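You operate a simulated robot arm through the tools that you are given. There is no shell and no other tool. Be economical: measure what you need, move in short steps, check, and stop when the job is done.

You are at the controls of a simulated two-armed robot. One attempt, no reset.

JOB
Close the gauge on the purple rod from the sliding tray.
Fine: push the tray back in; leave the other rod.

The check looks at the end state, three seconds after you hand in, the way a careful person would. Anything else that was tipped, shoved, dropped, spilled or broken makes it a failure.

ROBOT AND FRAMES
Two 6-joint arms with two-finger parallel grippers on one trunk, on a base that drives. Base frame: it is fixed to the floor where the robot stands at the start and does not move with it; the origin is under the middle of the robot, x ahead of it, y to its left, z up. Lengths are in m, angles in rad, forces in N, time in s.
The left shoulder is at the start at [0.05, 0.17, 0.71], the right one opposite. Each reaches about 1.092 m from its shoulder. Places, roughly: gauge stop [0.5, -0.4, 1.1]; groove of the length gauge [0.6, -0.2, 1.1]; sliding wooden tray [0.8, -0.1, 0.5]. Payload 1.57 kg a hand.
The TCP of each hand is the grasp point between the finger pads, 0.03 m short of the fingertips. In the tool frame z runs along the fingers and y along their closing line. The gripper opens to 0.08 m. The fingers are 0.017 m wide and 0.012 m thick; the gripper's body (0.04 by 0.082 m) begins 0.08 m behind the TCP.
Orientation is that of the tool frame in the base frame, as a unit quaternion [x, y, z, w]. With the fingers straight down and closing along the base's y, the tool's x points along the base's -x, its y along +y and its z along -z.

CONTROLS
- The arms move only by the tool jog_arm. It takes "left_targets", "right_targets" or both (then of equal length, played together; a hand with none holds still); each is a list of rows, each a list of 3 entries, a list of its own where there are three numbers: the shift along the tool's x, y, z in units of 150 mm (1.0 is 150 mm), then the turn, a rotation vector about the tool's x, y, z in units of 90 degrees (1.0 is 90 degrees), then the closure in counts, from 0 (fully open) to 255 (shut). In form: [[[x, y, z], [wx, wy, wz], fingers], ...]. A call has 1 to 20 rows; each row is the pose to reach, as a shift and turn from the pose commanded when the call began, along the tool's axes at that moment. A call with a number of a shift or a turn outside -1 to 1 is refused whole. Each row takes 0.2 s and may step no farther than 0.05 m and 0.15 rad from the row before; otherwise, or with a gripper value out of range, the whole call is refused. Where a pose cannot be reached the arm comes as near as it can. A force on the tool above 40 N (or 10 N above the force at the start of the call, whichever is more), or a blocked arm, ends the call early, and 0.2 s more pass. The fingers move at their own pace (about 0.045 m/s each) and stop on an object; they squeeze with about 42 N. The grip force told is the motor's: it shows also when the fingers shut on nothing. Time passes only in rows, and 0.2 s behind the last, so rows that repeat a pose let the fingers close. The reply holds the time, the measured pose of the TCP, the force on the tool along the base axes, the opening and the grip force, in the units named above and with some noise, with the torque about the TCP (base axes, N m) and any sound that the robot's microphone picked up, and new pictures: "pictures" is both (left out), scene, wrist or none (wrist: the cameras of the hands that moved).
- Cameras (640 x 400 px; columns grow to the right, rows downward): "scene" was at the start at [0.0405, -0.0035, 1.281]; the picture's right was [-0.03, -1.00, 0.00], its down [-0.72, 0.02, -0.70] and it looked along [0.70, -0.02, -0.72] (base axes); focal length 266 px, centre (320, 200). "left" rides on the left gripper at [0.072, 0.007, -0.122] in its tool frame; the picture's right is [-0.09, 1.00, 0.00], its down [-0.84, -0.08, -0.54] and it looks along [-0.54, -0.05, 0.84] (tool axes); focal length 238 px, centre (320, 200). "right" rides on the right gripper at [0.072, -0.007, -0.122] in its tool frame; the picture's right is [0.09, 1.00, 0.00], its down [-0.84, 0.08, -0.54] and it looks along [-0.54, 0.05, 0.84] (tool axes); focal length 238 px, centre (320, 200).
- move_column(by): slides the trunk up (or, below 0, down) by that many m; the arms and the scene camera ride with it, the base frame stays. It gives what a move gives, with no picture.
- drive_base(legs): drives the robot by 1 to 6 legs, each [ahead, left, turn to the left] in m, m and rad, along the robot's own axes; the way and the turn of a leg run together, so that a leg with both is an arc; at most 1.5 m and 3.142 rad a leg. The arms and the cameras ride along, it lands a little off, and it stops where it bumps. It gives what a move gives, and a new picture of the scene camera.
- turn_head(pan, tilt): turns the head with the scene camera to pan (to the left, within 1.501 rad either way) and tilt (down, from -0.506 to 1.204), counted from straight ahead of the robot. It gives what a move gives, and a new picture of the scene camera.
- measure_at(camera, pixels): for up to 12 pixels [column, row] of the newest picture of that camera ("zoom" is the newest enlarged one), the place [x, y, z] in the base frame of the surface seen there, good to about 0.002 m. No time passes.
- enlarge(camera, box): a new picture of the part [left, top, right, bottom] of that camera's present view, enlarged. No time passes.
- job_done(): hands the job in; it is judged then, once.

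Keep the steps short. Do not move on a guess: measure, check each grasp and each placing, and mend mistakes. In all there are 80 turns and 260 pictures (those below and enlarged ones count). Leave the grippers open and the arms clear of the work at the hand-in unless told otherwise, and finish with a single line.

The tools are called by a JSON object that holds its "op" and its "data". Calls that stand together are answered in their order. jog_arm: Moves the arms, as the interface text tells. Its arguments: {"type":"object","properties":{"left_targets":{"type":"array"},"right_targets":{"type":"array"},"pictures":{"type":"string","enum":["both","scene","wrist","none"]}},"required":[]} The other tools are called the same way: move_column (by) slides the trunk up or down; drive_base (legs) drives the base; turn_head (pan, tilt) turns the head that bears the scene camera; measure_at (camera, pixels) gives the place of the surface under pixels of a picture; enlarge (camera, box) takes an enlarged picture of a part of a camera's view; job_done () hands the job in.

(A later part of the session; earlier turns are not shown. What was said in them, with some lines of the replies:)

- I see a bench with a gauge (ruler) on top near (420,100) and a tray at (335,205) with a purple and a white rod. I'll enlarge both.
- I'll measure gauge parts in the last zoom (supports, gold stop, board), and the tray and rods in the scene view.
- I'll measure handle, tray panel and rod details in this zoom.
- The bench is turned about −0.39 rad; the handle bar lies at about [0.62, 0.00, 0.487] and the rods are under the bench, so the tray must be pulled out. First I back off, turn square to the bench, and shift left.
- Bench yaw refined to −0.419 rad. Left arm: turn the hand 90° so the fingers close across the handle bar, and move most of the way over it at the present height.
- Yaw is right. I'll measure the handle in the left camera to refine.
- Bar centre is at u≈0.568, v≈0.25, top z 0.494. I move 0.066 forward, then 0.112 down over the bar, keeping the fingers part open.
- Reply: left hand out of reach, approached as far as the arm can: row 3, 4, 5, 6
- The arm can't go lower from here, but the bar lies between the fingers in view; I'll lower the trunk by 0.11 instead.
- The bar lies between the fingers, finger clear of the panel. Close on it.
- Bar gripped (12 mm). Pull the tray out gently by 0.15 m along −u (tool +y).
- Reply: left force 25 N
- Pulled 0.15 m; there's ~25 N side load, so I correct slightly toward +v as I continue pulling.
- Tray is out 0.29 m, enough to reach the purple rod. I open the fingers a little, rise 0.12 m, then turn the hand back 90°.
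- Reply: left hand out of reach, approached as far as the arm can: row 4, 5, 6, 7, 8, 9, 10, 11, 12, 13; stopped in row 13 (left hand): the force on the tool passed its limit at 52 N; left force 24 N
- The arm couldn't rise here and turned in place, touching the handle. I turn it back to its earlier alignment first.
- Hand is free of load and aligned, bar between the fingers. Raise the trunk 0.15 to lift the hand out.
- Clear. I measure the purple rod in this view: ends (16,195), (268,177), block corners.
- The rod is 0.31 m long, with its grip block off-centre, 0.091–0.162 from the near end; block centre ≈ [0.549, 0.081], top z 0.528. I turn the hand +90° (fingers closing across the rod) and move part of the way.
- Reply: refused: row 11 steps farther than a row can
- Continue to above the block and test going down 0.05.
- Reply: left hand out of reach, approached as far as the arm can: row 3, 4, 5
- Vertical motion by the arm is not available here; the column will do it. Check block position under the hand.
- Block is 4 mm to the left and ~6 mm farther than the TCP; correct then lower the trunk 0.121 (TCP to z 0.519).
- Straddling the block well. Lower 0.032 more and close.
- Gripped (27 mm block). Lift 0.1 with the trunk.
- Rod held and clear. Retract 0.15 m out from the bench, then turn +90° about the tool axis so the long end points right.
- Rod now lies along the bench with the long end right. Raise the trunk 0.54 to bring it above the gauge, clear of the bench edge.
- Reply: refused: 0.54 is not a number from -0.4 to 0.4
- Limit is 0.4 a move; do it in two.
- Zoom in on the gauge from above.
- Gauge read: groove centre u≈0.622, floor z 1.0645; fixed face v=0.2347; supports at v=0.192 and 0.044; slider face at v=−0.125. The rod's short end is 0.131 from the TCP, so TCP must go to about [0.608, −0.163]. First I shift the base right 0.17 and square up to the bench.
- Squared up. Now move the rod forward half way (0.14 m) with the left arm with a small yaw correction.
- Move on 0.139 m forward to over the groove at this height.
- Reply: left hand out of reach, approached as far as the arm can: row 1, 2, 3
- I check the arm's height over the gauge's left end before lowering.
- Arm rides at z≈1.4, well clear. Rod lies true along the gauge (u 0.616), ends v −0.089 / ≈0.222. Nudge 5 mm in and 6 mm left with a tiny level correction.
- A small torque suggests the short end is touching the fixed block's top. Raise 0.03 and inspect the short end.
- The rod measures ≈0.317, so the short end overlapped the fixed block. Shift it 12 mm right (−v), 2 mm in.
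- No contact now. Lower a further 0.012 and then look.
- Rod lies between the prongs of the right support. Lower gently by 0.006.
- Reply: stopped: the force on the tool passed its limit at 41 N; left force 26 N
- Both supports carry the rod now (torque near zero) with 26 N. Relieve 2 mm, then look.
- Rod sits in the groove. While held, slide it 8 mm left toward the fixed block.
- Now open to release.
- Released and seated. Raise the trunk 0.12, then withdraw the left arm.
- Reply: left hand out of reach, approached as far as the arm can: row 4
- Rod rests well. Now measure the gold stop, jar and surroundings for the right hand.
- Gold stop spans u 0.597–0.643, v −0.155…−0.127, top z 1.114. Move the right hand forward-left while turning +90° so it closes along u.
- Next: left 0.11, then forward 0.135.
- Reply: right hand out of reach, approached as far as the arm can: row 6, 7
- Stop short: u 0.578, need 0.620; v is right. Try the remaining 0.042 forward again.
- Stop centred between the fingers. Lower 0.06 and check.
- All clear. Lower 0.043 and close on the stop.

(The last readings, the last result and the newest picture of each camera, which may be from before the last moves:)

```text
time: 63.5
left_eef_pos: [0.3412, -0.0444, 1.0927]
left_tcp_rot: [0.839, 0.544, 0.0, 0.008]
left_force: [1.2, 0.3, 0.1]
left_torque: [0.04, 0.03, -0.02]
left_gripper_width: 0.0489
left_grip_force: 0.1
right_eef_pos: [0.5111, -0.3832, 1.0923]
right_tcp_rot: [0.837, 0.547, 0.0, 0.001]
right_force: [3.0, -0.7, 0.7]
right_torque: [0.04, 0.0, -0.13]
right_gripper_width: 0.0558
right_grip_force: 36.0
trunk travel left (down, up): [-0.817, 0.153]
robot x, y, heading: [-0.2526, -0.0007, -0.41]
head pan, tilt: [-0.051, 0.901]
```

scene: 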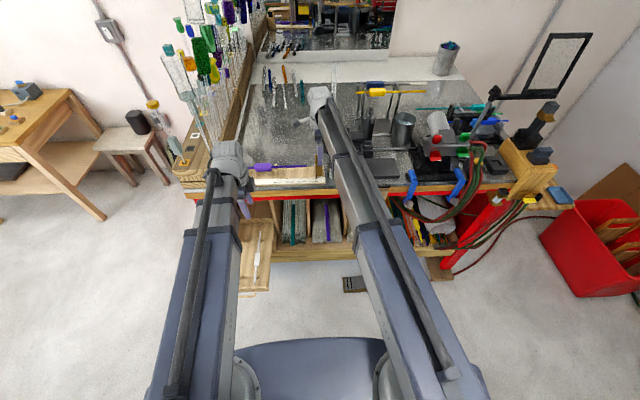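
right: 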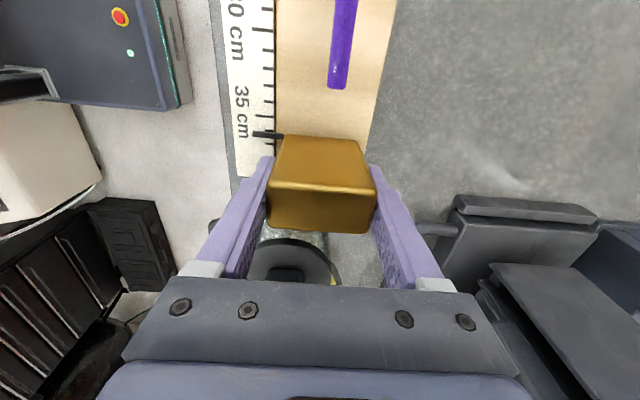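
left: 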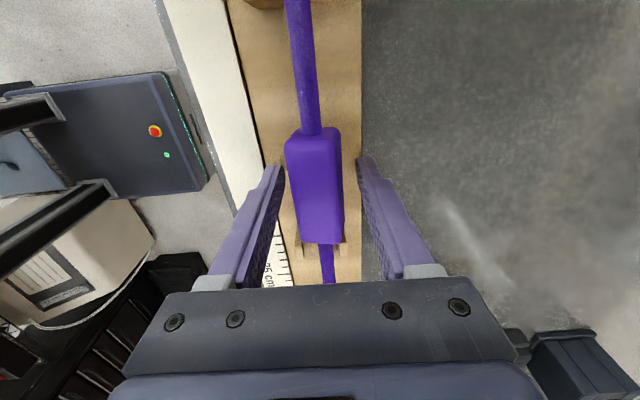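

Gripped (56 mm). Slide it 0.033 m toward the rod.

{"op": "jog_arm", "data": {"right_targets": [[[0.05, 0, 0], [0, 0, 0], 140], [[0.1, 0, 0], [0, 0, 0], 140], [[0.15, 0, 0], [0, 0, 0], 140], [[0.19, 0, 0], [0, 0, 0], 140], [[0.22, 0, 0], [0, 0, 0], 140]], "pictures": "wrist"}}

{"op": "enlarge", "data": {"camera": "scene", "box": [240, 130, 360, 205]}}

```text
time: 64.7
left_eef_pos: [0.3415, -0.0437, 1.0921]
left_tcp_rot: [0.84, 0.543, -0.001, 0.008]
left_force: [0.5, -0.2, -0.2]
left_torque: [-0.01, 0.04, -0.04]
left_gripper_width: 0.0485
left_grip_force: 0.2
right_eef_pos: [0.5246, -0.3513, 1.0925]
right_tcp_rot: [0.836, 0.548, 0.0, 0.0]
right_force: [8.9, -5.5, 9.6]
right_torque: [0.18, 0.6, -0.64]
right_gripper_width: 0.0558
right_grip_force: 44.7
trunk travel left (down, up): [-0.817, 0.153]
robot x, y, heading: [-0.2546, -0.0031, -0.409]
head pan, tilt: [-0.051, 0.901]
```

right: 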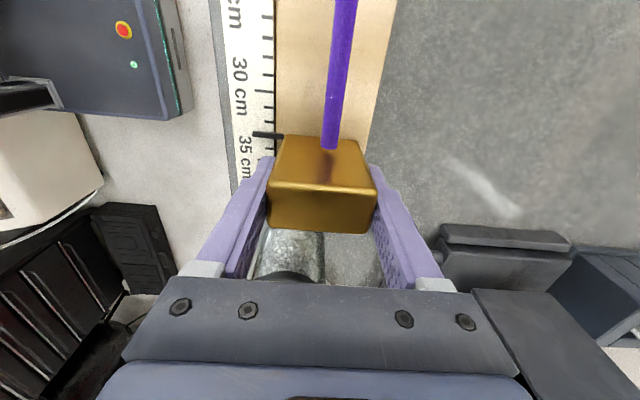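

```text
5.33 times, centred on (300, 168) of scene
```

zoom: 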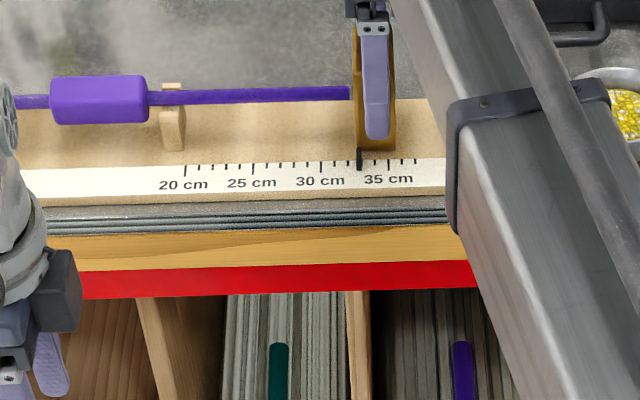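

Nearly touching. Advance 6 mm in small steps, watching the force along v.

{"op": "jog_arm", "data": {"right_targets": [[[0.013, 0.005, 0], [0, 0, 0], 140], [[0.026, 0.005, 0], [0, 0, 0], 140], [[0.04, 0.005, 0], [0, 0, 0], 140]], "pictures": "none"}}

{"op": "enlarge", "data": {"camera": "scene", "box": [240, 130, 360, 205]}}

```text
time: 65.5
left_eef_pos: [0.3414, -0.0447, 1.0923]
left_tcp_rot: [0.84, 0.543, -0.002, 0.008]
left_force: [-0.3, 0.1, -0.4]
left_torque: [0.0, -0.01, -0.02]
left_gripper_width: 0.0484
left_grip_force: 0.0
right_eef_pos: [0.5265, -0.346, 1.0916]
right_tcp_rot: [0.837, 0.548, 0.0, 0.0]
right_force: [3.0, -4.1, 3.5]
right_torque: [-0.17, -0.27, -0.84]
right_gripper_width: 0.056
right_grip_force: 45.4
trunk travel left (down, up): [-0.817, 0.153]
robot x, y, heading: [-0.2497, -0.0051, -0.411]
head pan, tilt: [-0.051, 0.901]
```

```text
5.33 times, centred on (300, 168) of scene
```

zoom: 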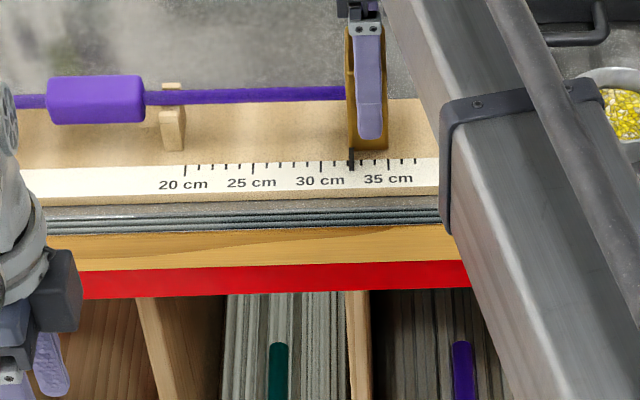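

Stop is touching and moving the rod. Continue 4 mm.

{"op": "jog_arm", "data": {"right_targets": [[[0.01, 0, 0], [0, 0, 0], 140], [[0.02, 0, 0], [0, 0, 0], 140], [[0.027, 0, 0], [0, 0, 0], 140]], "pictures": "none"}}

{"op": "enlarge", "data": {"camera": "scene", "box": [240, 130, 360, 205]}}

```text
time: 66.3
left_eef_pos: [0.3406, -0.0454, 1.0921]
left_tcp_rot: [0.841, 0.541, -0.002, 0.008]
left_force: [0.1, -0.7, -0.1]
left_torque: [0.0, -0.02, -0.04]
left_gripper_width: 0.0484
left_grip_force: 0.0
right_eef_pos: [0.5269, -0.3457, 1.092]
right_tcp_rot: [0.837, 0.547, -0.001, -0.001]
right_force: [-4.8, -11.2, -2.2]
right_torque: [0.49, -0.97, -0.1]
right_gripper_width: 0.0559
right_grip_force: 44.9
trunk travel left (down, up): [-0.817, 0.153]
robot x, y, heading: [-0.2517, -0.007, -0.415]
head pan, tilt: [-0.051, 0.901]
```

```text
5.33 times, centred on (300, 168) of scene
```

zoom: 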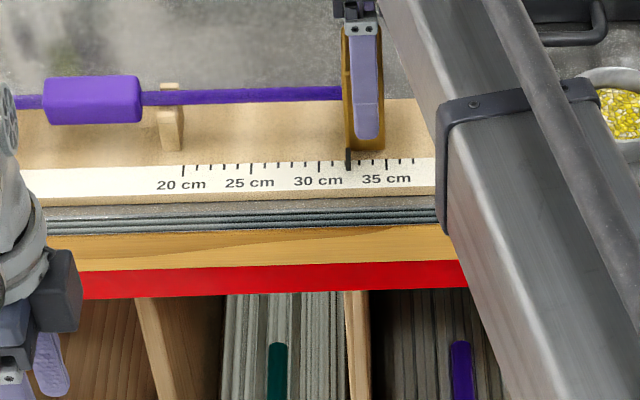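

Force along v has risen to ~12 N; push 2 mm more to confirm it is solid.

{"op": "jog_arm", "data": {"right_targets": [[[0.01, 0, 0], [0, 0, 0], 140], [[0.02, 0, 0], [0, 0, 0], 140], [[0.02, 0, 0], [0, 0, 0], 140]], "pictures": "none"}}

```text
time: 67.1
left_eef_pos: [0.3407, -0.0476, 1.0925]
left_tcp_rot: [0.84, 0.543, 0.0, 0.007]
left_force: [-0.3, 0.0, 0.0]
left_torque: [0.0, -0.02, -0.02]
left_gripper_width: 0.0485
left_grip_force: 0.1
right_eef_pos: [0.5268, -0.3451, 1.0923]
right_tcp_rot: [0.838, 0.546, -0.001, 0.0]
right_force: [-13.3, -21.0, -5.8]
right_torque: [0.67, -0.19, -0.29]
right_gripper_width: 0.0558
right_grip_force: 44.9
trunk travel left (down, up): [-0.817, 0.153]
robot x, y, heading: [-0.2539, -0.0052, -0.415]
head pan, tilt: [-0.051, 0.901]
```

Solid: 25 N with no motion, so rod is pinched between both faces. Ease the push slightly and open the fingers.

{"op": "jog_arm", "data": {"right_targets": [[[-0.012, 0, 0], [0, 0, 0], 140], [[-0.012, 0, 0], [0, 0, 0], 60], [[-0.012, 0, 0], [0, 0, 0], 0], [[-0.012, 0, 0], [0, 0, 0], 0]], "pictures": "wrist"}}

{"op": "move_column", "data": {"by": 0.1}}

{"op": "enlarge", "data": {"camera": "scene", "box": [240, 120, 360, 195]}}

{"op": "enlarge", "data": {"camera": "right", "box": [220, 0, 480, 200]}}

```text
time: 68.1
left_eef_pos: [0.3402, -0.0447, 1.0923]
left_tcp_rot: [0.839, 0.544, -0.001, 0.007]
left_force: [-0.8, 0.1, 0.2]
left_torque: [0.01, 0.02, -0.02]
left_gripper_width: 0.0485
left_grip_force: 0.0
right_eef_pos: [0.529, -0.3431, 1.0923]
right_tcp_rot: [0.836, 0.549, -0.001, 0.0]
right_force: [0.4, -1.1, 0.0]
right_torque: [0.0, 0.02, 0.0]
right_gripper_width: 0.0799
right_grip_force: 0.0
trunk travel left (down, up): [-0.817, 0.153]
robot x, y, heading: [-0.2514, -0.0043, -0.41]
head pan, tilt: [-0.051, 0.901]
```

right: 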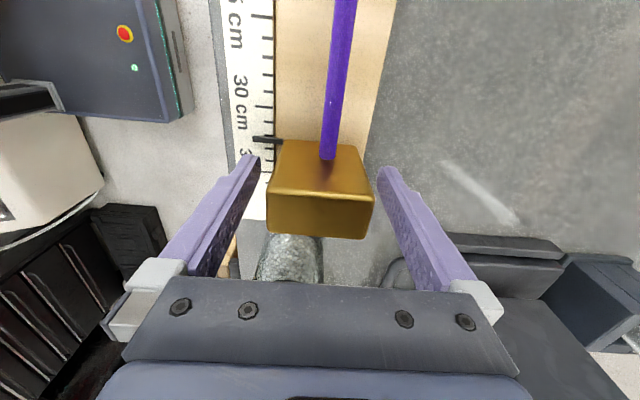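

```text
time: 69.4
left_eef_pos: [0.3411, -0.044, 1.1926]
left_tcp_rot: [0.84, 0.542, -0.001, 0.008]
left_force: [0.5, 0.6, 0.5]
left_torque: [0.03, 0.02, 0.01]
left_gripper_width: 0.0486
left_grip_force: 0.1
right_eef_pos: [0.5281, -0.3424, 1.1914]
right_tcp_rot: [0.836, 0.549, 0.0, 0.0]
right_force: [0.2, -0.1, 0.5]
right_torque: [0.03, 0.0, -0.01]
right_gripper_width: 0.08
right_grip_force: 0.0
trunk travel left (down, up): [-0.917, 0.053]
robot x, y, heading: [-0.2519, -0.0052, -0.408]
head pan, tilt: [-0.051, 0.901]
```

```text
5.33 times, centred on (300, 158) of scene
```

zoom: 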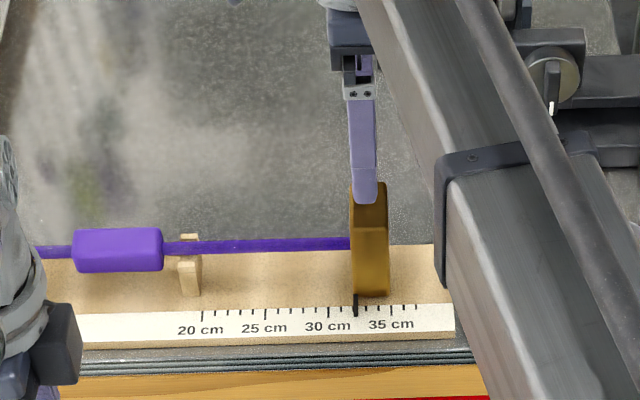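

```text
2.00 times, centred on (350, 100) of right
```

zoom: 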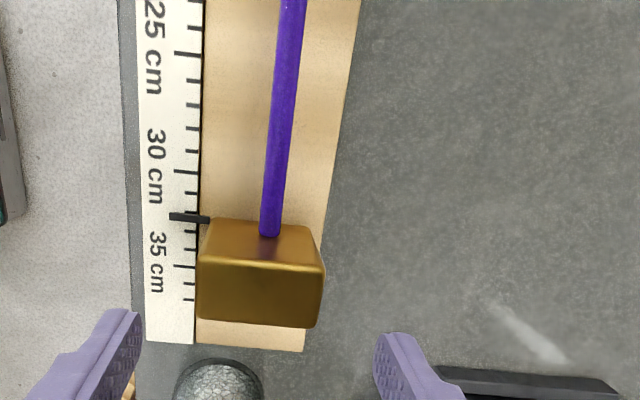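

Stop closed at ~32 cm. Withdraw the right arm back from the bench.

{"op": "jog_arm", "data": {"right_targets": [[[0, -0.25, 0], [0, 0, 0], 0], [[0, -0.5, 0], [0, 0, 0], 0], [[0, -0.75, 0], [0, 0, 0], 0], [[0, -1.0, 0], [0, 0, 0], 0]], "pictures": "none"}}

{"op": "jog_arm", "data": {"right_targets": [[[-0.2, -0.25, 0], [0, 0, 0], 0], [[-0.4, -0.5, 0], [0, 0, 0], 0], [[-0.6, -0.75, 0], [0, 0, 0], 0], [[-0.8, -0.9, 0], [0, 0, 0], 0]], "pictures": "scene"}}

```text
time: 70.4
left_eef_pos: [0.34, -0.0433, 1.193]
left_tcp_rot: [0.84, 0.543, -0.001, 0.009]
left_force: [-0.6, -0.2, 0.5]
left_torque: [-0.01, -0.02, 0.0]
left_gripper_width: 0.0484
left_grip_force: 0.1
right_eef_pos: [0.3857, -0.2836, 1.1928]
right_tcp_rot: [0.837, 0.548, 0.001, 0.0]
right_force: [0.6, 0.0, 0.1]
right_torque: [-0.01, 0.0, -0.01]
right_gripper_width: 0.0799
right_grip_force: 0.0
trunk travel left (down, up): [-0.917, 0.053]
robot x, y, heading: [-0.2493, -0.0028, -0.407]
head pan, tilt: [-0.051, 0.901]
```

```text
time: 71.4
left_eef_pos: [0.3411, -0.0442, 1.1936]
left_tcp_rot: [0.84, 0.543, -0.002, 0.008]
left_force: [0.3, 0.4, 0.7]
left_torque: [-0.01, 0.03, 0.01]
left_gripper_width: 0.0488
left_grip_force: 0.1
right_eef_pos: [0.2193, -0.3375, 1.1916]
right_tcp_rot: [0.836, 0.549, 0.0, 0.0]
right_force: [-0.4, 0.6, 0.2]
right_torque: [0.03, -0.01, -0.05]
right_gripper_width: 0.08
right_grip_force: 0.1
trunk travel left (down, up): [-0.917, 0.053]
robot x, y, heading: [-0.2529, -0.0027, -0.412]
head pan, tilt: [-0.051, 0.901]
```

scene: 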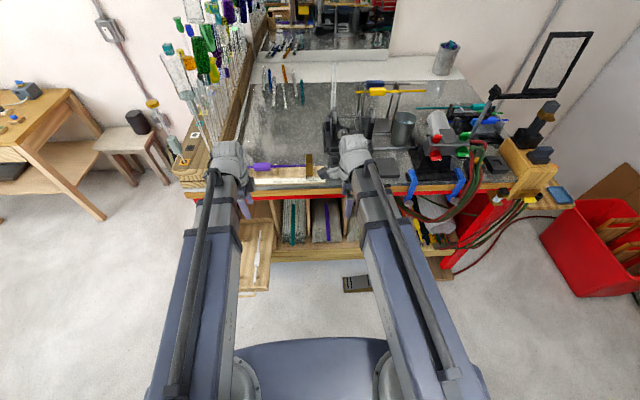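

Gauge done. Now the tray. Drive left 0.16 so the left hand lines up with the handle, and look at the handle.

{"op": "drive_base", "data": {"legs": [[0, 0.16, 0]]}}

{"op": "enlarge", "data": {"camera": "left", "box": [0, 0, 640, 400]}}

{"op": "enlarge", "data": {"camera": "scene", "box": [240, 130, 400, 230]}}

```text
time: 72.8
left_eef_pos: [0.4074, 0.1079, 1.1918]
left_tcp_rot: [0.839, 0.544, -0.002, 0.007]
left_force: [0.0, -0.2, 0.0]
left_torque: [-0.06, 0.03, -0.02]
left_gripper_width: 0.0487
left_grip_force: 0.2
right_eef_pos: [0.2865, -0.1858, 1.1925]
right_tcp_rot: [0.836, 0.549, 0.0, 0.001]
right_force: [-0.4, -0.6, 0.1]
right_torque: [-0.05, -0.02, -0.03]
right_gripper_width: 0.0799
right_grip_force: 0.1
trunk travel left (down, up): [-0.917, 0.053]
robot x, y, heading: [-0.1861, 0.1419, -0.409]
head pan, tilt: [-0.051, 0.901]
```

scene: 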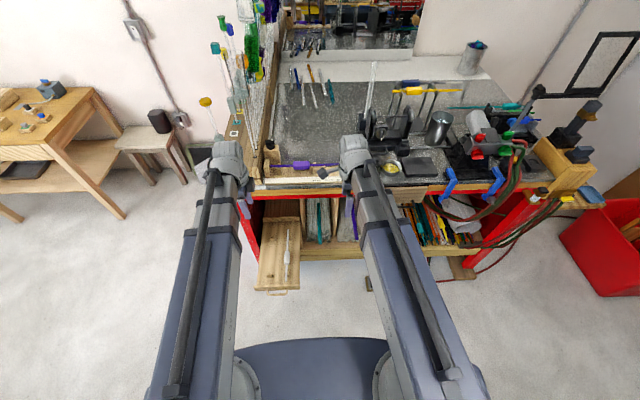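

```text
1.00 times, centred on (320, 200) of left (not enlarged: the box is as wide or as high as the picture)
```

zoom: 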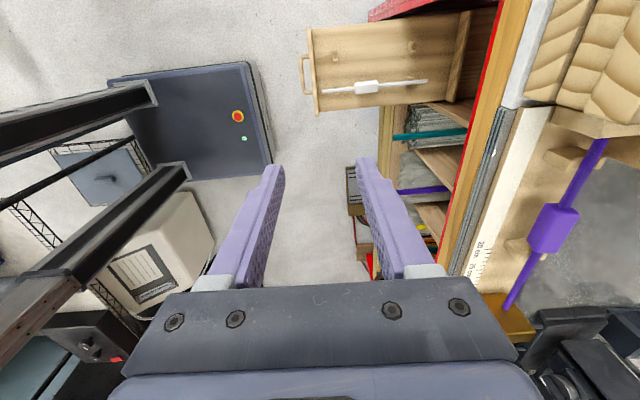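

```text
4.00 times, centred on (320, 180) of scene
```

zoom: 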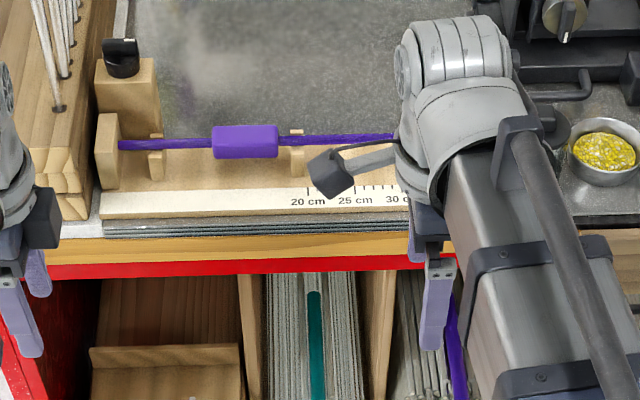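

Rod's left end touches the fixed block. Now measure the tray handle.

{"op": "enlarge", "data": {"camera": "scene", "box": [238, 200, 334, 300]}}

```text
4.00 times, centred on (286, 250) of scene
```

zoom: 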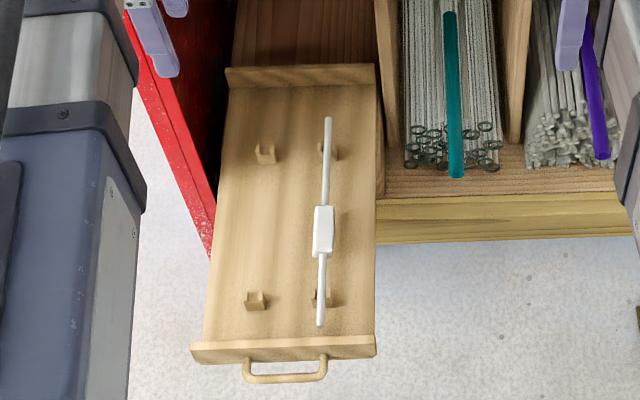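

{"op": "measure_at", "data": {"camera": "zoom", "pixels": [[265, 379], [285, 379], [310, 376], [249, 362], [324, 358], [285, 345], [200, 348], [370, 345], [230, 72], [370, 70]]}}

```text
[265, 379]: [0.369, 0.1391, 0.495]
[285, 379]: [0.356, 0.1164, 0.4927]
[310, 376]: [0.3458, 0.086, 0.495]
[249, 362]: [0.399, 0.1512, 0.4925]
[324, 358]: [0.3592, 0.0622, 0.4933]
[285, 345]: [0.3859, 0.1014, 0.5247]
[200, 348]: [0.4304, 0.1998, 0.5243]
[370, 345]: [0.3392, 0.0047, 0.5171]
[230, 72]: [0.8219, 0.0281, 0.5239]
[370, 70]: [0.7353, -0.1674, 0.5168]
```

Bar at u≈0.280, v≈0.252, top z 0.494. Align the left hand over it and part-close to 26 mm.

{"op": "jog_arm", "data": {"left_targets": [[[-0.03, -0.11, 0], [0, 0, 0], 130], [[-0.06, -0.22, 0], [0, 0, 0], 160], [[-0.08, -0.32, 0], [0, 0, 0], 172], [[-0.08, -0.32, 0], [0, 0, 0], 172], [[-0.08, -0.32, 0], [0, 0, 0], 172]], "pictures": "none"}}

{"op": "move_column", "data": {"by": -0.35}}

{"op": "move_column", "data": {"by": -0.25}}

{"op": "enlarge", "data": {"camera": "left", "box": [0, 0, 640, 400]}}

```text
time: 74.0
left_eef_pos: [0.3577, 0.1138, 1.1925]
left_tcp_rot: [0.839, 0.544, -0.002, 0.009]
left_force: [-0.6, 0.6, -0.9]
left_torque: [0.0, -0.04, -0.02]
left_gripper_width: 0.0261
left_grip_force: 0.0
right_eef_pos: [0.2861, -0.1877, 1.1925]
right_tcp_rot: [0.835, 0.55, 0.0, 0.0]
right_force: [-0.2, 0.2, -0.6]
right_torque: [-0.06, -0.02, 0.03]
right_gripper_width: 0.08
right_grip_force: 0.0
trunk travel left (down, up): [-0.917, 0.053]
robot x, y, heading: [-0.1916, 0.1459, -0.409]
head pan, tilt: [-0.051, 0.901]
```

```text
time: 77.4
left_eef_pos: [0.3566, 0.1139, 0.8425]
left_tcp_rot: [0.839, 0.544, -0.002, 0.008]
left_force: [-0.8, 0.5, 0.9]
left_torque: [0.01, -0.02, -0.01]
left_gripper_width: 0.0259
left_grip_force: 0.1
right_eef_pos: [0.2851, -0.1879, 0.8414]
right_tcp_rot: [0.835, 0.55, 0.0, 0.001]
right_force: [-0.8, 0.8, -0.6]
right_torque: [-0.01, 0.01, 0.03]
right_gripper_width: 0.0799
right_grip_force: 0.0
trunk travel left (down, up): [-0.567, 0.403]
robot x, y, heading: [-0.1923, 0.1478, -0.408]
head pan, tilt: [-0.051, 0.901]
```

```text
time: 80.0
left_eef_pos: [0.3564, 0.1139, 0.5928]
left_tcp_rot: [0.839, 0.544, -0.001, 0.008]
left_force: [0.5, -0.3, -0.8]
left_torque: [0.01, 0.02, -0.01]
left_gripper_width: 0.0257
left_grip_force: 0.0
right_eef_pos: [0.2843, -0.1882, 0.593]
right_tcp_rot: [0.835, 0.55, 0.0, 0.001]
right_force: [0.3, -1.0, 0.1]
right_torque: [0.0, 0.04, -0.03]
right_gripper_width: 0.0802
right_grip_force: 0.0
trunk travel left (down, up): [-0.317, 0.653]
robot x, y, heading: [-0.1928, 0.145, -0.408]
head pan, tilt: [-0.051, 0.901]
```

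```text
1.00 times, centred on (320, 200) of left (not enlarged: the box is as wide or as high as the picture)
```

zoom: 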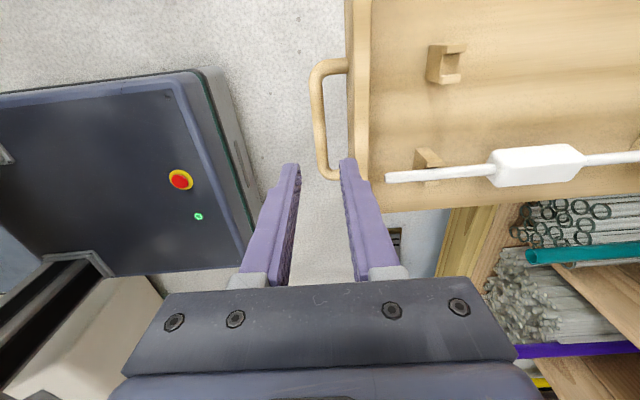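

{"op": "measure_at", "data": {"camera": "zoom", "pixels": [[316, 110], [319, 140], [324, 165], [342, 68], [355, 100], [372, 100]]}}

```text
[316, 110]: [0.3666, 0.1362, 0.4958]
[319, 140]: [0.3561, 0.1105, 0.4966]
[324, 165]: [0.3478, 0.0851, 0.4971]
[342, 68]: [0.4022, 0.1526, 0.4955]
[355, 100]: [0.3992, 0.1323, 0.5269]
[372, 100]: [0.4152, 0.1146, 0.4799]
```

Well centred (bar u 0.280 vs hand 0.279). Lower 0.103 and close.

{"op": "move_column", "data": {"by": -0.103}}

{"op": "jog_arm", "data": {"left_targets": [[[0, 0.004, 0], [0, 0, 0], 220], [[0, 0.004, 0], [0, 0, 0], 255], [[0, 0.004, 0], [0, 0, 0], 255], [[0, 0.004, 0], [0, 0, 0], 255]], "pictures": "none"}}

```text
time: 81.4
left_eef_pos: [0.3578, 0.1136, 0.4898]
left_tcp_rot: [0.839, 0.544, -0.001, 0.008]
left_force: [0.3, 0.4, -0.2]
left_torque: [0.01, 0.03, 0.01]
left_gripper_width: 0.0261
left_grip_force: 0.1
right_eef_pos: [0.2864, -0.1878, 0.4885]
right_tcp_rot: [0.836, 0.549, 0.0, 0.0]
right_force: [-0.5, 0.0, 0.6]
right_torque: [-0.01, 0.01, -0.02]
right_gripper_width: 0.08
right_grip_force: 0.1
trunk travel left (down, up): [-0.214, 0.756]
robot x, y, heading: [-0.1872, 0.1445, -0.409]
head pan, tilt: [-0.051, 0.901]
```

```text
time: 82.4
left_eef_pos: [0.3583, 0.1135, 0.4887]
left_tcp_rot: [0.839, 0.544, -0.001, 0.008]
left_force: [1.0, -1.8, 1.7]
left_torque: [0.03, -0.03, 0.47]
left_gripper_width: 0.0118
left_grip_force: 29.7
right_eef_pos: [0.2855, -0.1885, 0.4896]
right_tcp_rot: [0.836, 0.549, 0.0, 0.0]
right_force: [0.2, -0.8, 0.8]
right_torque: [-0.04, 0.04, 0.01]
right_gripper_width: 0.0799
right_grip_force: 0.1
trunk travel left (down, up): [-0.214, 0.756]
robot x, y, heading: [-0.1903, 0.145, -0.414]
head pan, tilt: [-0.051, 0.901]
```

Handle gripped. Push the tray in 0.15 m.

{"op": "jog_arm", "data": {"left_targets": [[[0, 0.07, 0], [0, 0, 0], 255], [[-0.001, 0.17, 0], [0, 0, 0], 255], [[-0.002, 0.27, 0], [0, 0, 0], 255], [[-0.002, 0.37, 0], [0, 0, 0], 255], [[-0.003, 0.47, 0], [0, 0, 0], 255], [[-0.003, 0.57, 0], [0, 0, 0], 255], [[-0.004, 0.67, 0], [0, 0, 0], 255], [[-0.004, 0.77, 0], [0, 0, 0], 255], [[-0.005, 0.87, 0], [0, 0, 0], 255], [[-0.005, 0.95, 0], [0, 0, 0], 255], [[-0.005, 1.0, 0], [0, 0, 0], 255]], "pictures": "none"}}

```text
time: 84.8
left_eef_pos: [0.4944, 0.0527, 0.4898]
left_tcp_rot: [0.838, 0.545, -0.001, 0.009]
left_force: [7.1, 16.5, 3.6]
left_torque: [-0.56, 0.27, 0.47]
left_gripper_width: 0.0119
left_grip_force: 28.7
left hand out of reach, approached as far as the arm can: row 11
right_eef_pos: [0.2857, -0.1866, 0.4889]
right_tcp_rot: [0.836, 0.548, -0.001, 0.0]
right_force: [0.9, 0.4, 0.3]
right_torque: [0.02, 0.04, -0.02]
right_gripper_width: 0.08
right_grip_force: 0.1
trunk travel left (down, up): [-0.214, 0.756]
robot x, y, heading: [-0.1885, 0.1445, -0.405]
head pan, tilt: [-0.051, 0.901]
```

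Continue with a small +v correction: 0.14 m to the original position.

{"op": "jog_arm", "data": {"left_targets": [[[0.008, 0.07, 0], [0, 0, 0], 255], [[0.009, 0.17, 0], [0, 0, 0], 255], [[0.009, 0.27, 0], [0, 0, 0], 255], [[0.008, 0.37, 0], [0, 0, 0], 255], [[0.008, 0.47, 0], [0, 0, 0], 255], [[0.007, 0.57, 0], [0, 0, 0], 255], [[0.007, 0.67, 0], [0, 0, 0], 255], [[0.006, 0.77, 0], [0, 0, 0], 255], [[0.006, 0.85, 0], [0, 0, 0], 255], [[0.006, 0.91, 0], [0, 0, 0], 255], [[0.006, 0.94, 0], [0, 0, 0], 255]], "pictures": "both"}}

```text
time: 87.2
left_eef_pos: [0.6228, -0.0039, 0.4893]
left_tcp_rot: [0.839, 0.544, 0.0, 0.009]
left_force: [1.9, 5.0, 1.9]
left_torque: [-0.47, 0.21, 0.53]
left_gripper_width: 0.0113
left_grip_force: 28.9
right_eef_pos: [0.2852, -0.1876, 0.4898]
right_tcp_rot: [0.836, 0.549, 0.001, -0.001]
right_force: [-1.3, 0.9, -0.6]
right_torque: [0.0, -0.03, -0.02]
right_gripper_width: 0.0798
right_grip_force: 0.0
trunk travel left (down, up): [-0.214, 0.756]
robot x, y, heading: [-0.1871, 0.1436, -0.404]
head pan, tilt: [-0.051, 0.901]
```

scene: 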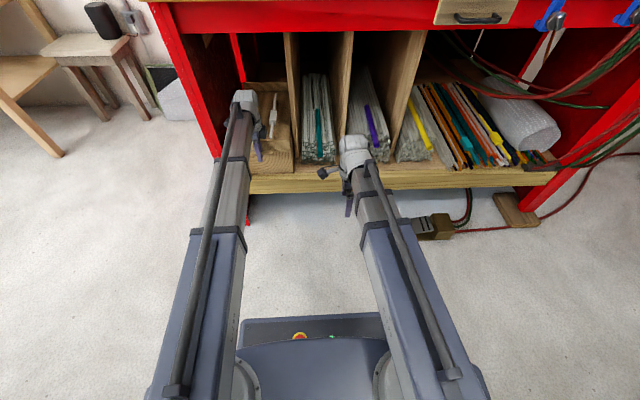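
left: 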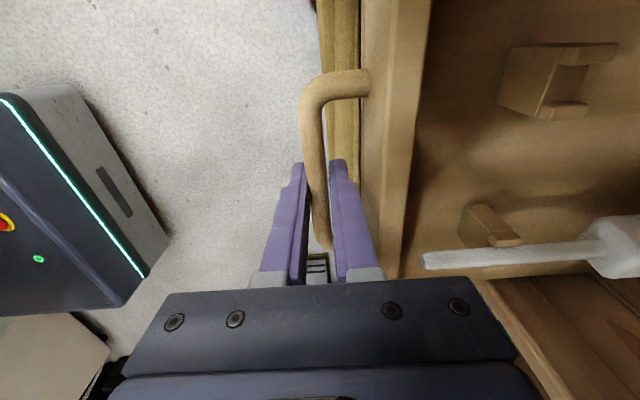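

Back at the original place (u 0.570). Press 9 mm more to learn whether this is the end stop.

{"op": "jog_arm", "data": {"left_targets": [[[0, 0.02, 0], [0, 0, 0], 255], [[0, 0.04, 0], [0, 0, 0], 255], [[0, 0.06, 0], [0, 0, 0], 255]], "pictures": "none"}}

```text
time: 88.0
left_eef_pos: [0.6246, -0.0051, 0.4902]
left_tcp_rot: [0.839, 0.545, -0.004, 0.003]
left_force: [-1.9, 0.6, -2.5]
left_torque: [-0.15, 0.04, 0.47]
left_gripper_width: 0.0118
left_grip_force: 28.9
right_eef_pos: [0.2848, -0.1883, 0.4894]
right_tcp_rot: [0.835, 0.55, 0.0, 0.0]
right_force: [-0.2, -0.7, 0.1]
right_torque: [0.02, -0.01, -0.01]
right_gripper_width: 0.0798
right_grip_force: 0.1
trunk travel left (down, up): [-0.214, 0.756]
robot x, y, heading: [-0.1909, 0.1437, -0.413]
head pan, tilt: [-0.051, 0.901]
stopped in row 3 (left hand): the force on the tool passed its limit at 42 N (the readings are from after the stop); the commanded pose is now the measured one
```

End stop felt (42 N); tray is fully in. Open part-way and lift the hand out with the trunk.

{"op": "jog_arm", "data": {"left_targets": [[[0, 0, 0], [0, 0, 0], 172], [[0, 0, 0], [0, 0, 0], 172], [[0, 0, 0], [0, 0, 0], 172]], "pictures": "none"}}

{"op": "move_column", "data": {"by": 0.11}}

{"op": "jog_arm", "data": {"left_targets": [[[0, -0.25, 0], [0, 0, 0], 100], [[0, -0.5, 0], [0, 0, 0], 50], [[0, -0.75, 0], [0, 0, 0], 0], [[0, -1.0, 0], [0, 0, 0], 0]], "pictures": "scene"}}

```text
time: 88.8
left_eef_pos: [0.625, -0.0053, 0.4895]
left_tcp_rot: [0.839, 0.545, -0.004, 0.004]
left_force: [-2.1, 1.0, 0.7]
left_torque: [-0.01, 0.0, -0.01]
left_gripper_width: 0.0234
left_grip_force: 0.0
right_eef_pos: [0.285, -0.1877, 0.4887]
right_tcp_rot: [0.836, 0.549, 0.0, 0.0]
right_force: [-0.2, -0.1, -0.3]
right_torque: [-0.02, -0.03, 0.0]
right_gripper_width: 0.08
right_grip_force: 0.1
trunk travel left (down, up): [-0.214, 0.756]
robot x, y, heading: [-0.1928, 0.1456, -0.407]
head pan, tilt: [-0.051, 0.901]
```

```text
time: 90.2
left_eef_pos: [0.6252, -0.0065, 0.5989]
left_tcp_rot: [0.839, 0.543, -0.004, 0.004]
left_force: [-0.3, 0.6, 0.0]
left_torque: [0.04, -0.02, -0.03]
left_gripper_width: 0.0262
left_grip_force: 0.1
right_eef_pos: [0.2846, -0.1873, 0.6007]
right_tcp_rot: [0.836, 0.549, 0.0, 0.0]
right_force: [-0.9, -0.5, -1.0]
right_torque: [0.01, 0.0, 0.03]
right_gripper_width: 0.08
right_grip_force: 0.1
trunk travel left (down, up): [-0.324, 0.646]
robot x, y, heading: [-0.1871, 0.1449, -0.411]
head pan, tilt: [-0.051, 0.901]
```

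```text
time: 91.2
left_eef_pos: [0.4881, 0.0567, 0.5991]
left_tcp_rot: [0.839, 0.544, -0.003, 0.004]
left_force: [0.3, -0.3, 0.1]
left_torque: [-0.03, 0.0, -0.02]
left_gripper_width: 0.0798
left_grip_force: 0.0
right_eef_pos: [0.2855, -0.1883, 0.5991]
right_tcp_rot: [0.836, 0.549, 0.0, 0.0]
right_force: [-0.7, 0.6, -0.3]
right_torque: [0.02, 0.0, 0.03]
right_gripper_width: 0.0799
right_grip_force: 0.1
trunk travel left (down, up): [-0.324, 0.646]
robot x, y, heading: [-0.1886, 0.1417, -0.407]
head pan, tilt: [-0.051, 0.901]
```

scene: 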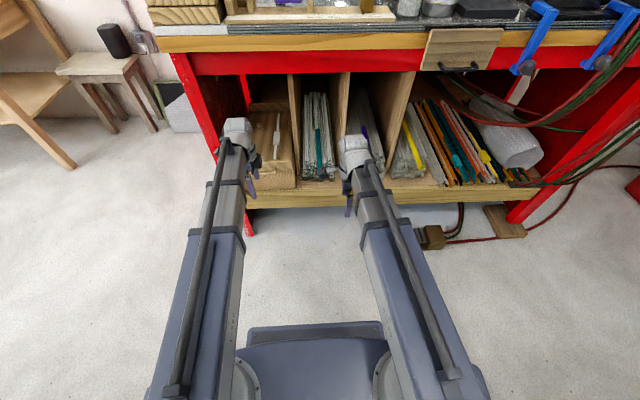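

Tray in, white rod in its place, hands open. Back off, and take a final look at gauge and tray.

{"op": "drive_base", "data": {"legs": [[-0.15, 0, 0]]}}

{"op": "turn_head", "data": {"pan": 0.0, "tilt": 0.55}}

{"op": "enlarge", "data": {"camera": "scene", "box": [230, 90, 390, 190]}}

{"op": "enlarge", "data": {"camera": "scene", "box": [210, 180, 330, 260]}}

```text
time: 92.7
left_eef_pos: [0.4028, 0.1043, 0.6007]
left_tcp_rot: [0.837, 0.547, -0.004, 0.004]
left_force: [-0.2, 0.9, 0.4]
left_torque: [-0.02, -0.01, -0.01]
left_gripper_width: 0.0798
left_grip_force: 0.0
right_eef_pos: [0.2009, -0.1427, 0.5995]
right_tcp_rot: [0.833, 0.553, 0.0, 0.0]
right_force: [0.1, 0.6, 0.5]
right_torque: [-0.02, 0.0, 0.0]
right_gripper_width: 0.0802
right_grip_force: 0.1
trunk travel left (down, up): [-0.324, 0.646]
robot x, y, heading: [-0.2745, 0.1856, -0.403]
head pan, tilt: [-0.051, 0.901]
stopped in leg 1: the robot was blocked; the commanded pose is now the measured one
```

scene: 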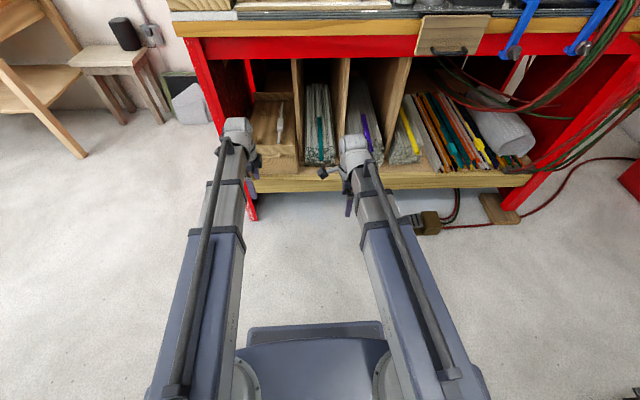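

```text
time: 93.5
left_eef_pos: [0.402, 0.1038, 0.5982]
left_tcp_rot: [0.837, 0.548, -0.004, 0.003]
left_force: [0.5, -0.6, 0.6]
left_torque: [0.0, 0.01, -0.01]
left_gripper_width: 0.08
left_grip_force: 0.0
right_eef_pos: [0.2007, -0.1426, 0.5998]
right_tcp_rot: [0.834, 0.552, 0.0, 0.0]
right_force: [0.8, -0.5, -0.4]
right_torque: [0.0, 0.0, -0.04]
right_gripper_width: 0.08
right_grip_force: 0.2
trunk travel left (down, up): [-0.324, 0.646]
robot x, y, heading: [-0.2782, 0.1869, -0.397]
head pan, tilt: [0.0, 0.55]
```

scene: 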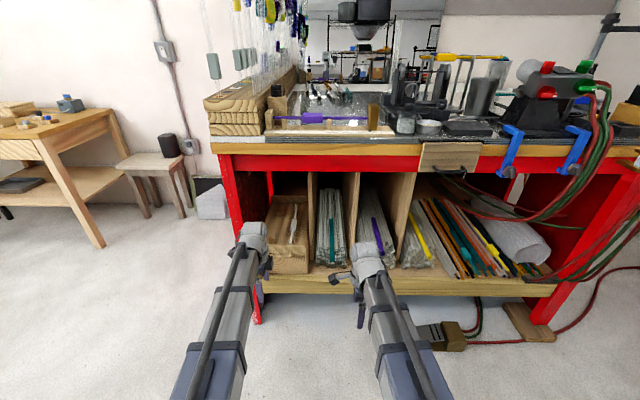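

```text
4.00 times, centred on (310, 140) of scene
```

zoom: 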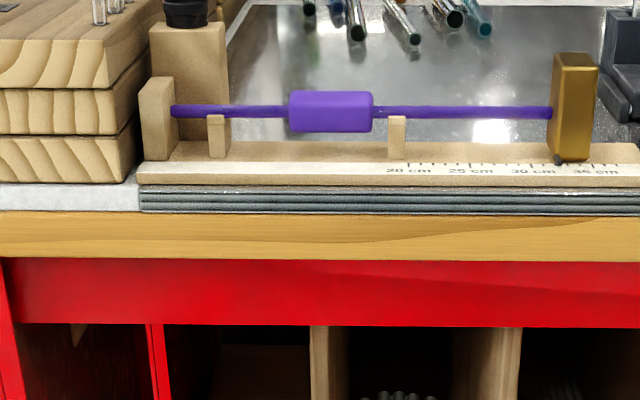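

```text
5.00 times, centred on (270, 220) of scene
```

zoom: 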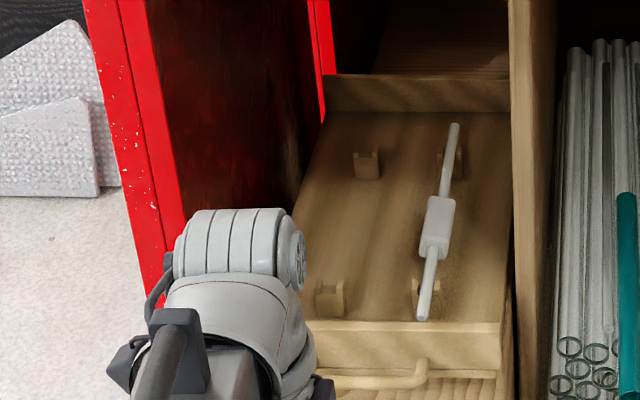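

Gauge closed and tray in. The base bumped something behind; I ease forward 4 cm and look to either side behind.

{"op": "drive_base", "data": {"legs": [[0.04, 0, 0]]}}

{"op": "turn_head", "data": {"pan": 1.5, "tilt": 0.8}}

{"op": "turn_head", "data": {"pan": -1.5, "tilt": 0.8}}

```text
time: 94.4
left_eef_pos: [0.4388, 0.0883, 0.5979]
left_tcp_rot: [0.837, 0.547, -0.004, 0.004]
left_force: [0.3, 0.0, 0.9]
left_torque: [-0.01, -0.01, 0.0]
left_gripper_width: 0.0801
left_grip_force: 0.1
right_eef_pos: [0.237, -0.1572, 0.5997]
right_tcp_rot: [0.834, 0.552, 0.0, -0.001]
right_force: [0.7, 0.4, 0.3]
right_torque: [0.01, -0.02, -0.01]
right_gripper_width: 0.0799
right_grip_force: 0.2
trunk travel left (down, up): [-0.324, 0.646]
robot x, y, heading: [-0.2419, 0.1667, -0.402]
head pan, tilt: [0.0, 0.55]
```

scene: 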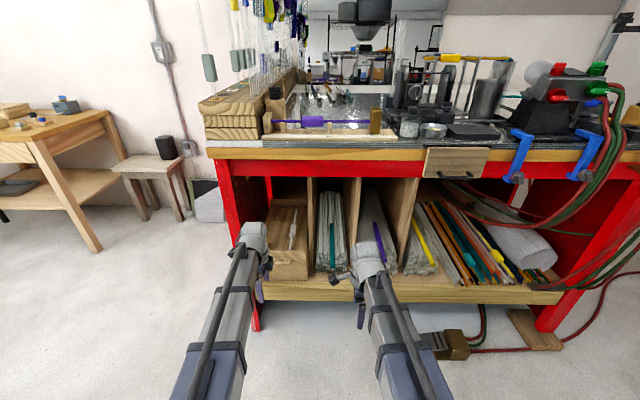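

```text
time: 96.0
left_eef_pos: [0.4384, 0.0882, 0.6]
left_tcp_rot: [0.836, 0.548, -0.004, 0.004]
left_force: [-0.4, 0.0, 0.5]
left_torque: [0.02, 0.0, 0.02]
left_gripper_width: 0.0799
left_grip_force: 0.2
right_eef_pos: [0.237, -0.1582, 0.5996]
right_tcp_rot: [0.833, 0.553, 0.0, 0.0]
right_force: [-0.5, 0.3, -0.4]
right_torque: [0.04, 0.0, 0.0]
right_gripper_width: 0.0801
right_grip_force: 0.2
trunk travel left (down, up): [-0.324, 0.646]
robot x, y, heading: [-0.24, 0.1698, -0.397]
head pan, tilt: [1.499, 0.799]
```

scene: 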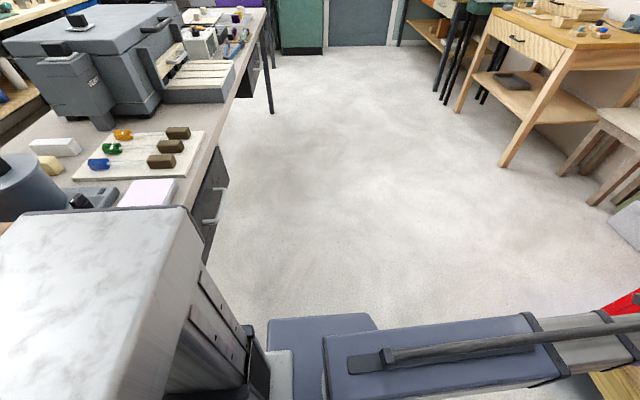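

```text
time: 98.6
left_eef_pos: [0.4386, 0.0893, 0.5998]
left_tcp_rot: [0.837, 0.547, -0.004, 0.003]
left_force: [0.6, -0.8, -0.4]
left_torque: [-0.01, 0.04, 0.0]
left_gripper_width: 0.0798
left_grip_force: 0.1
right_eef_pos: [0.2367, -0.1589, 0.5987]
right_tcp_rot: [0.833, 0.553, 0.0, -0.001]
right_force: [-0.3, 0.4, 0.0]
right_torque: [0.04, 0.01, 0.03]
right_gripper_width: 0.08
right_grip_force: 0.1
trunk travel left (down, up): [-0.324, 0.646]
robot x, y, heading: [-0.2423, 0.1722, -0.395]
head pan, tilt: [-1.499, 0.799]
```

scene: 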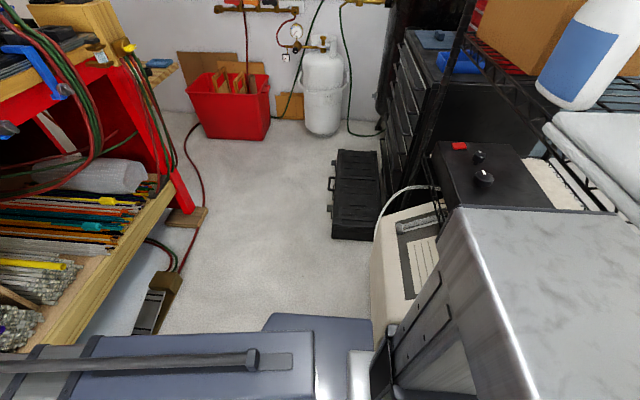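

Only heavy, standing furniture is behind, and nothing in view is tipped or fallen. Gauge closed, tray in, white rod still in place, grippers open: handing in.

{"op": "job_done", "data": {}}

```text
The job is handed in.
```

The gauge is closed on the purple rod at about 32 cm, the tray is pushed back in to its end stop with the other rod still in it, and both arms are clear with the grippers open; backing off, the base bumped something behind it, and nothing in view was tipped.
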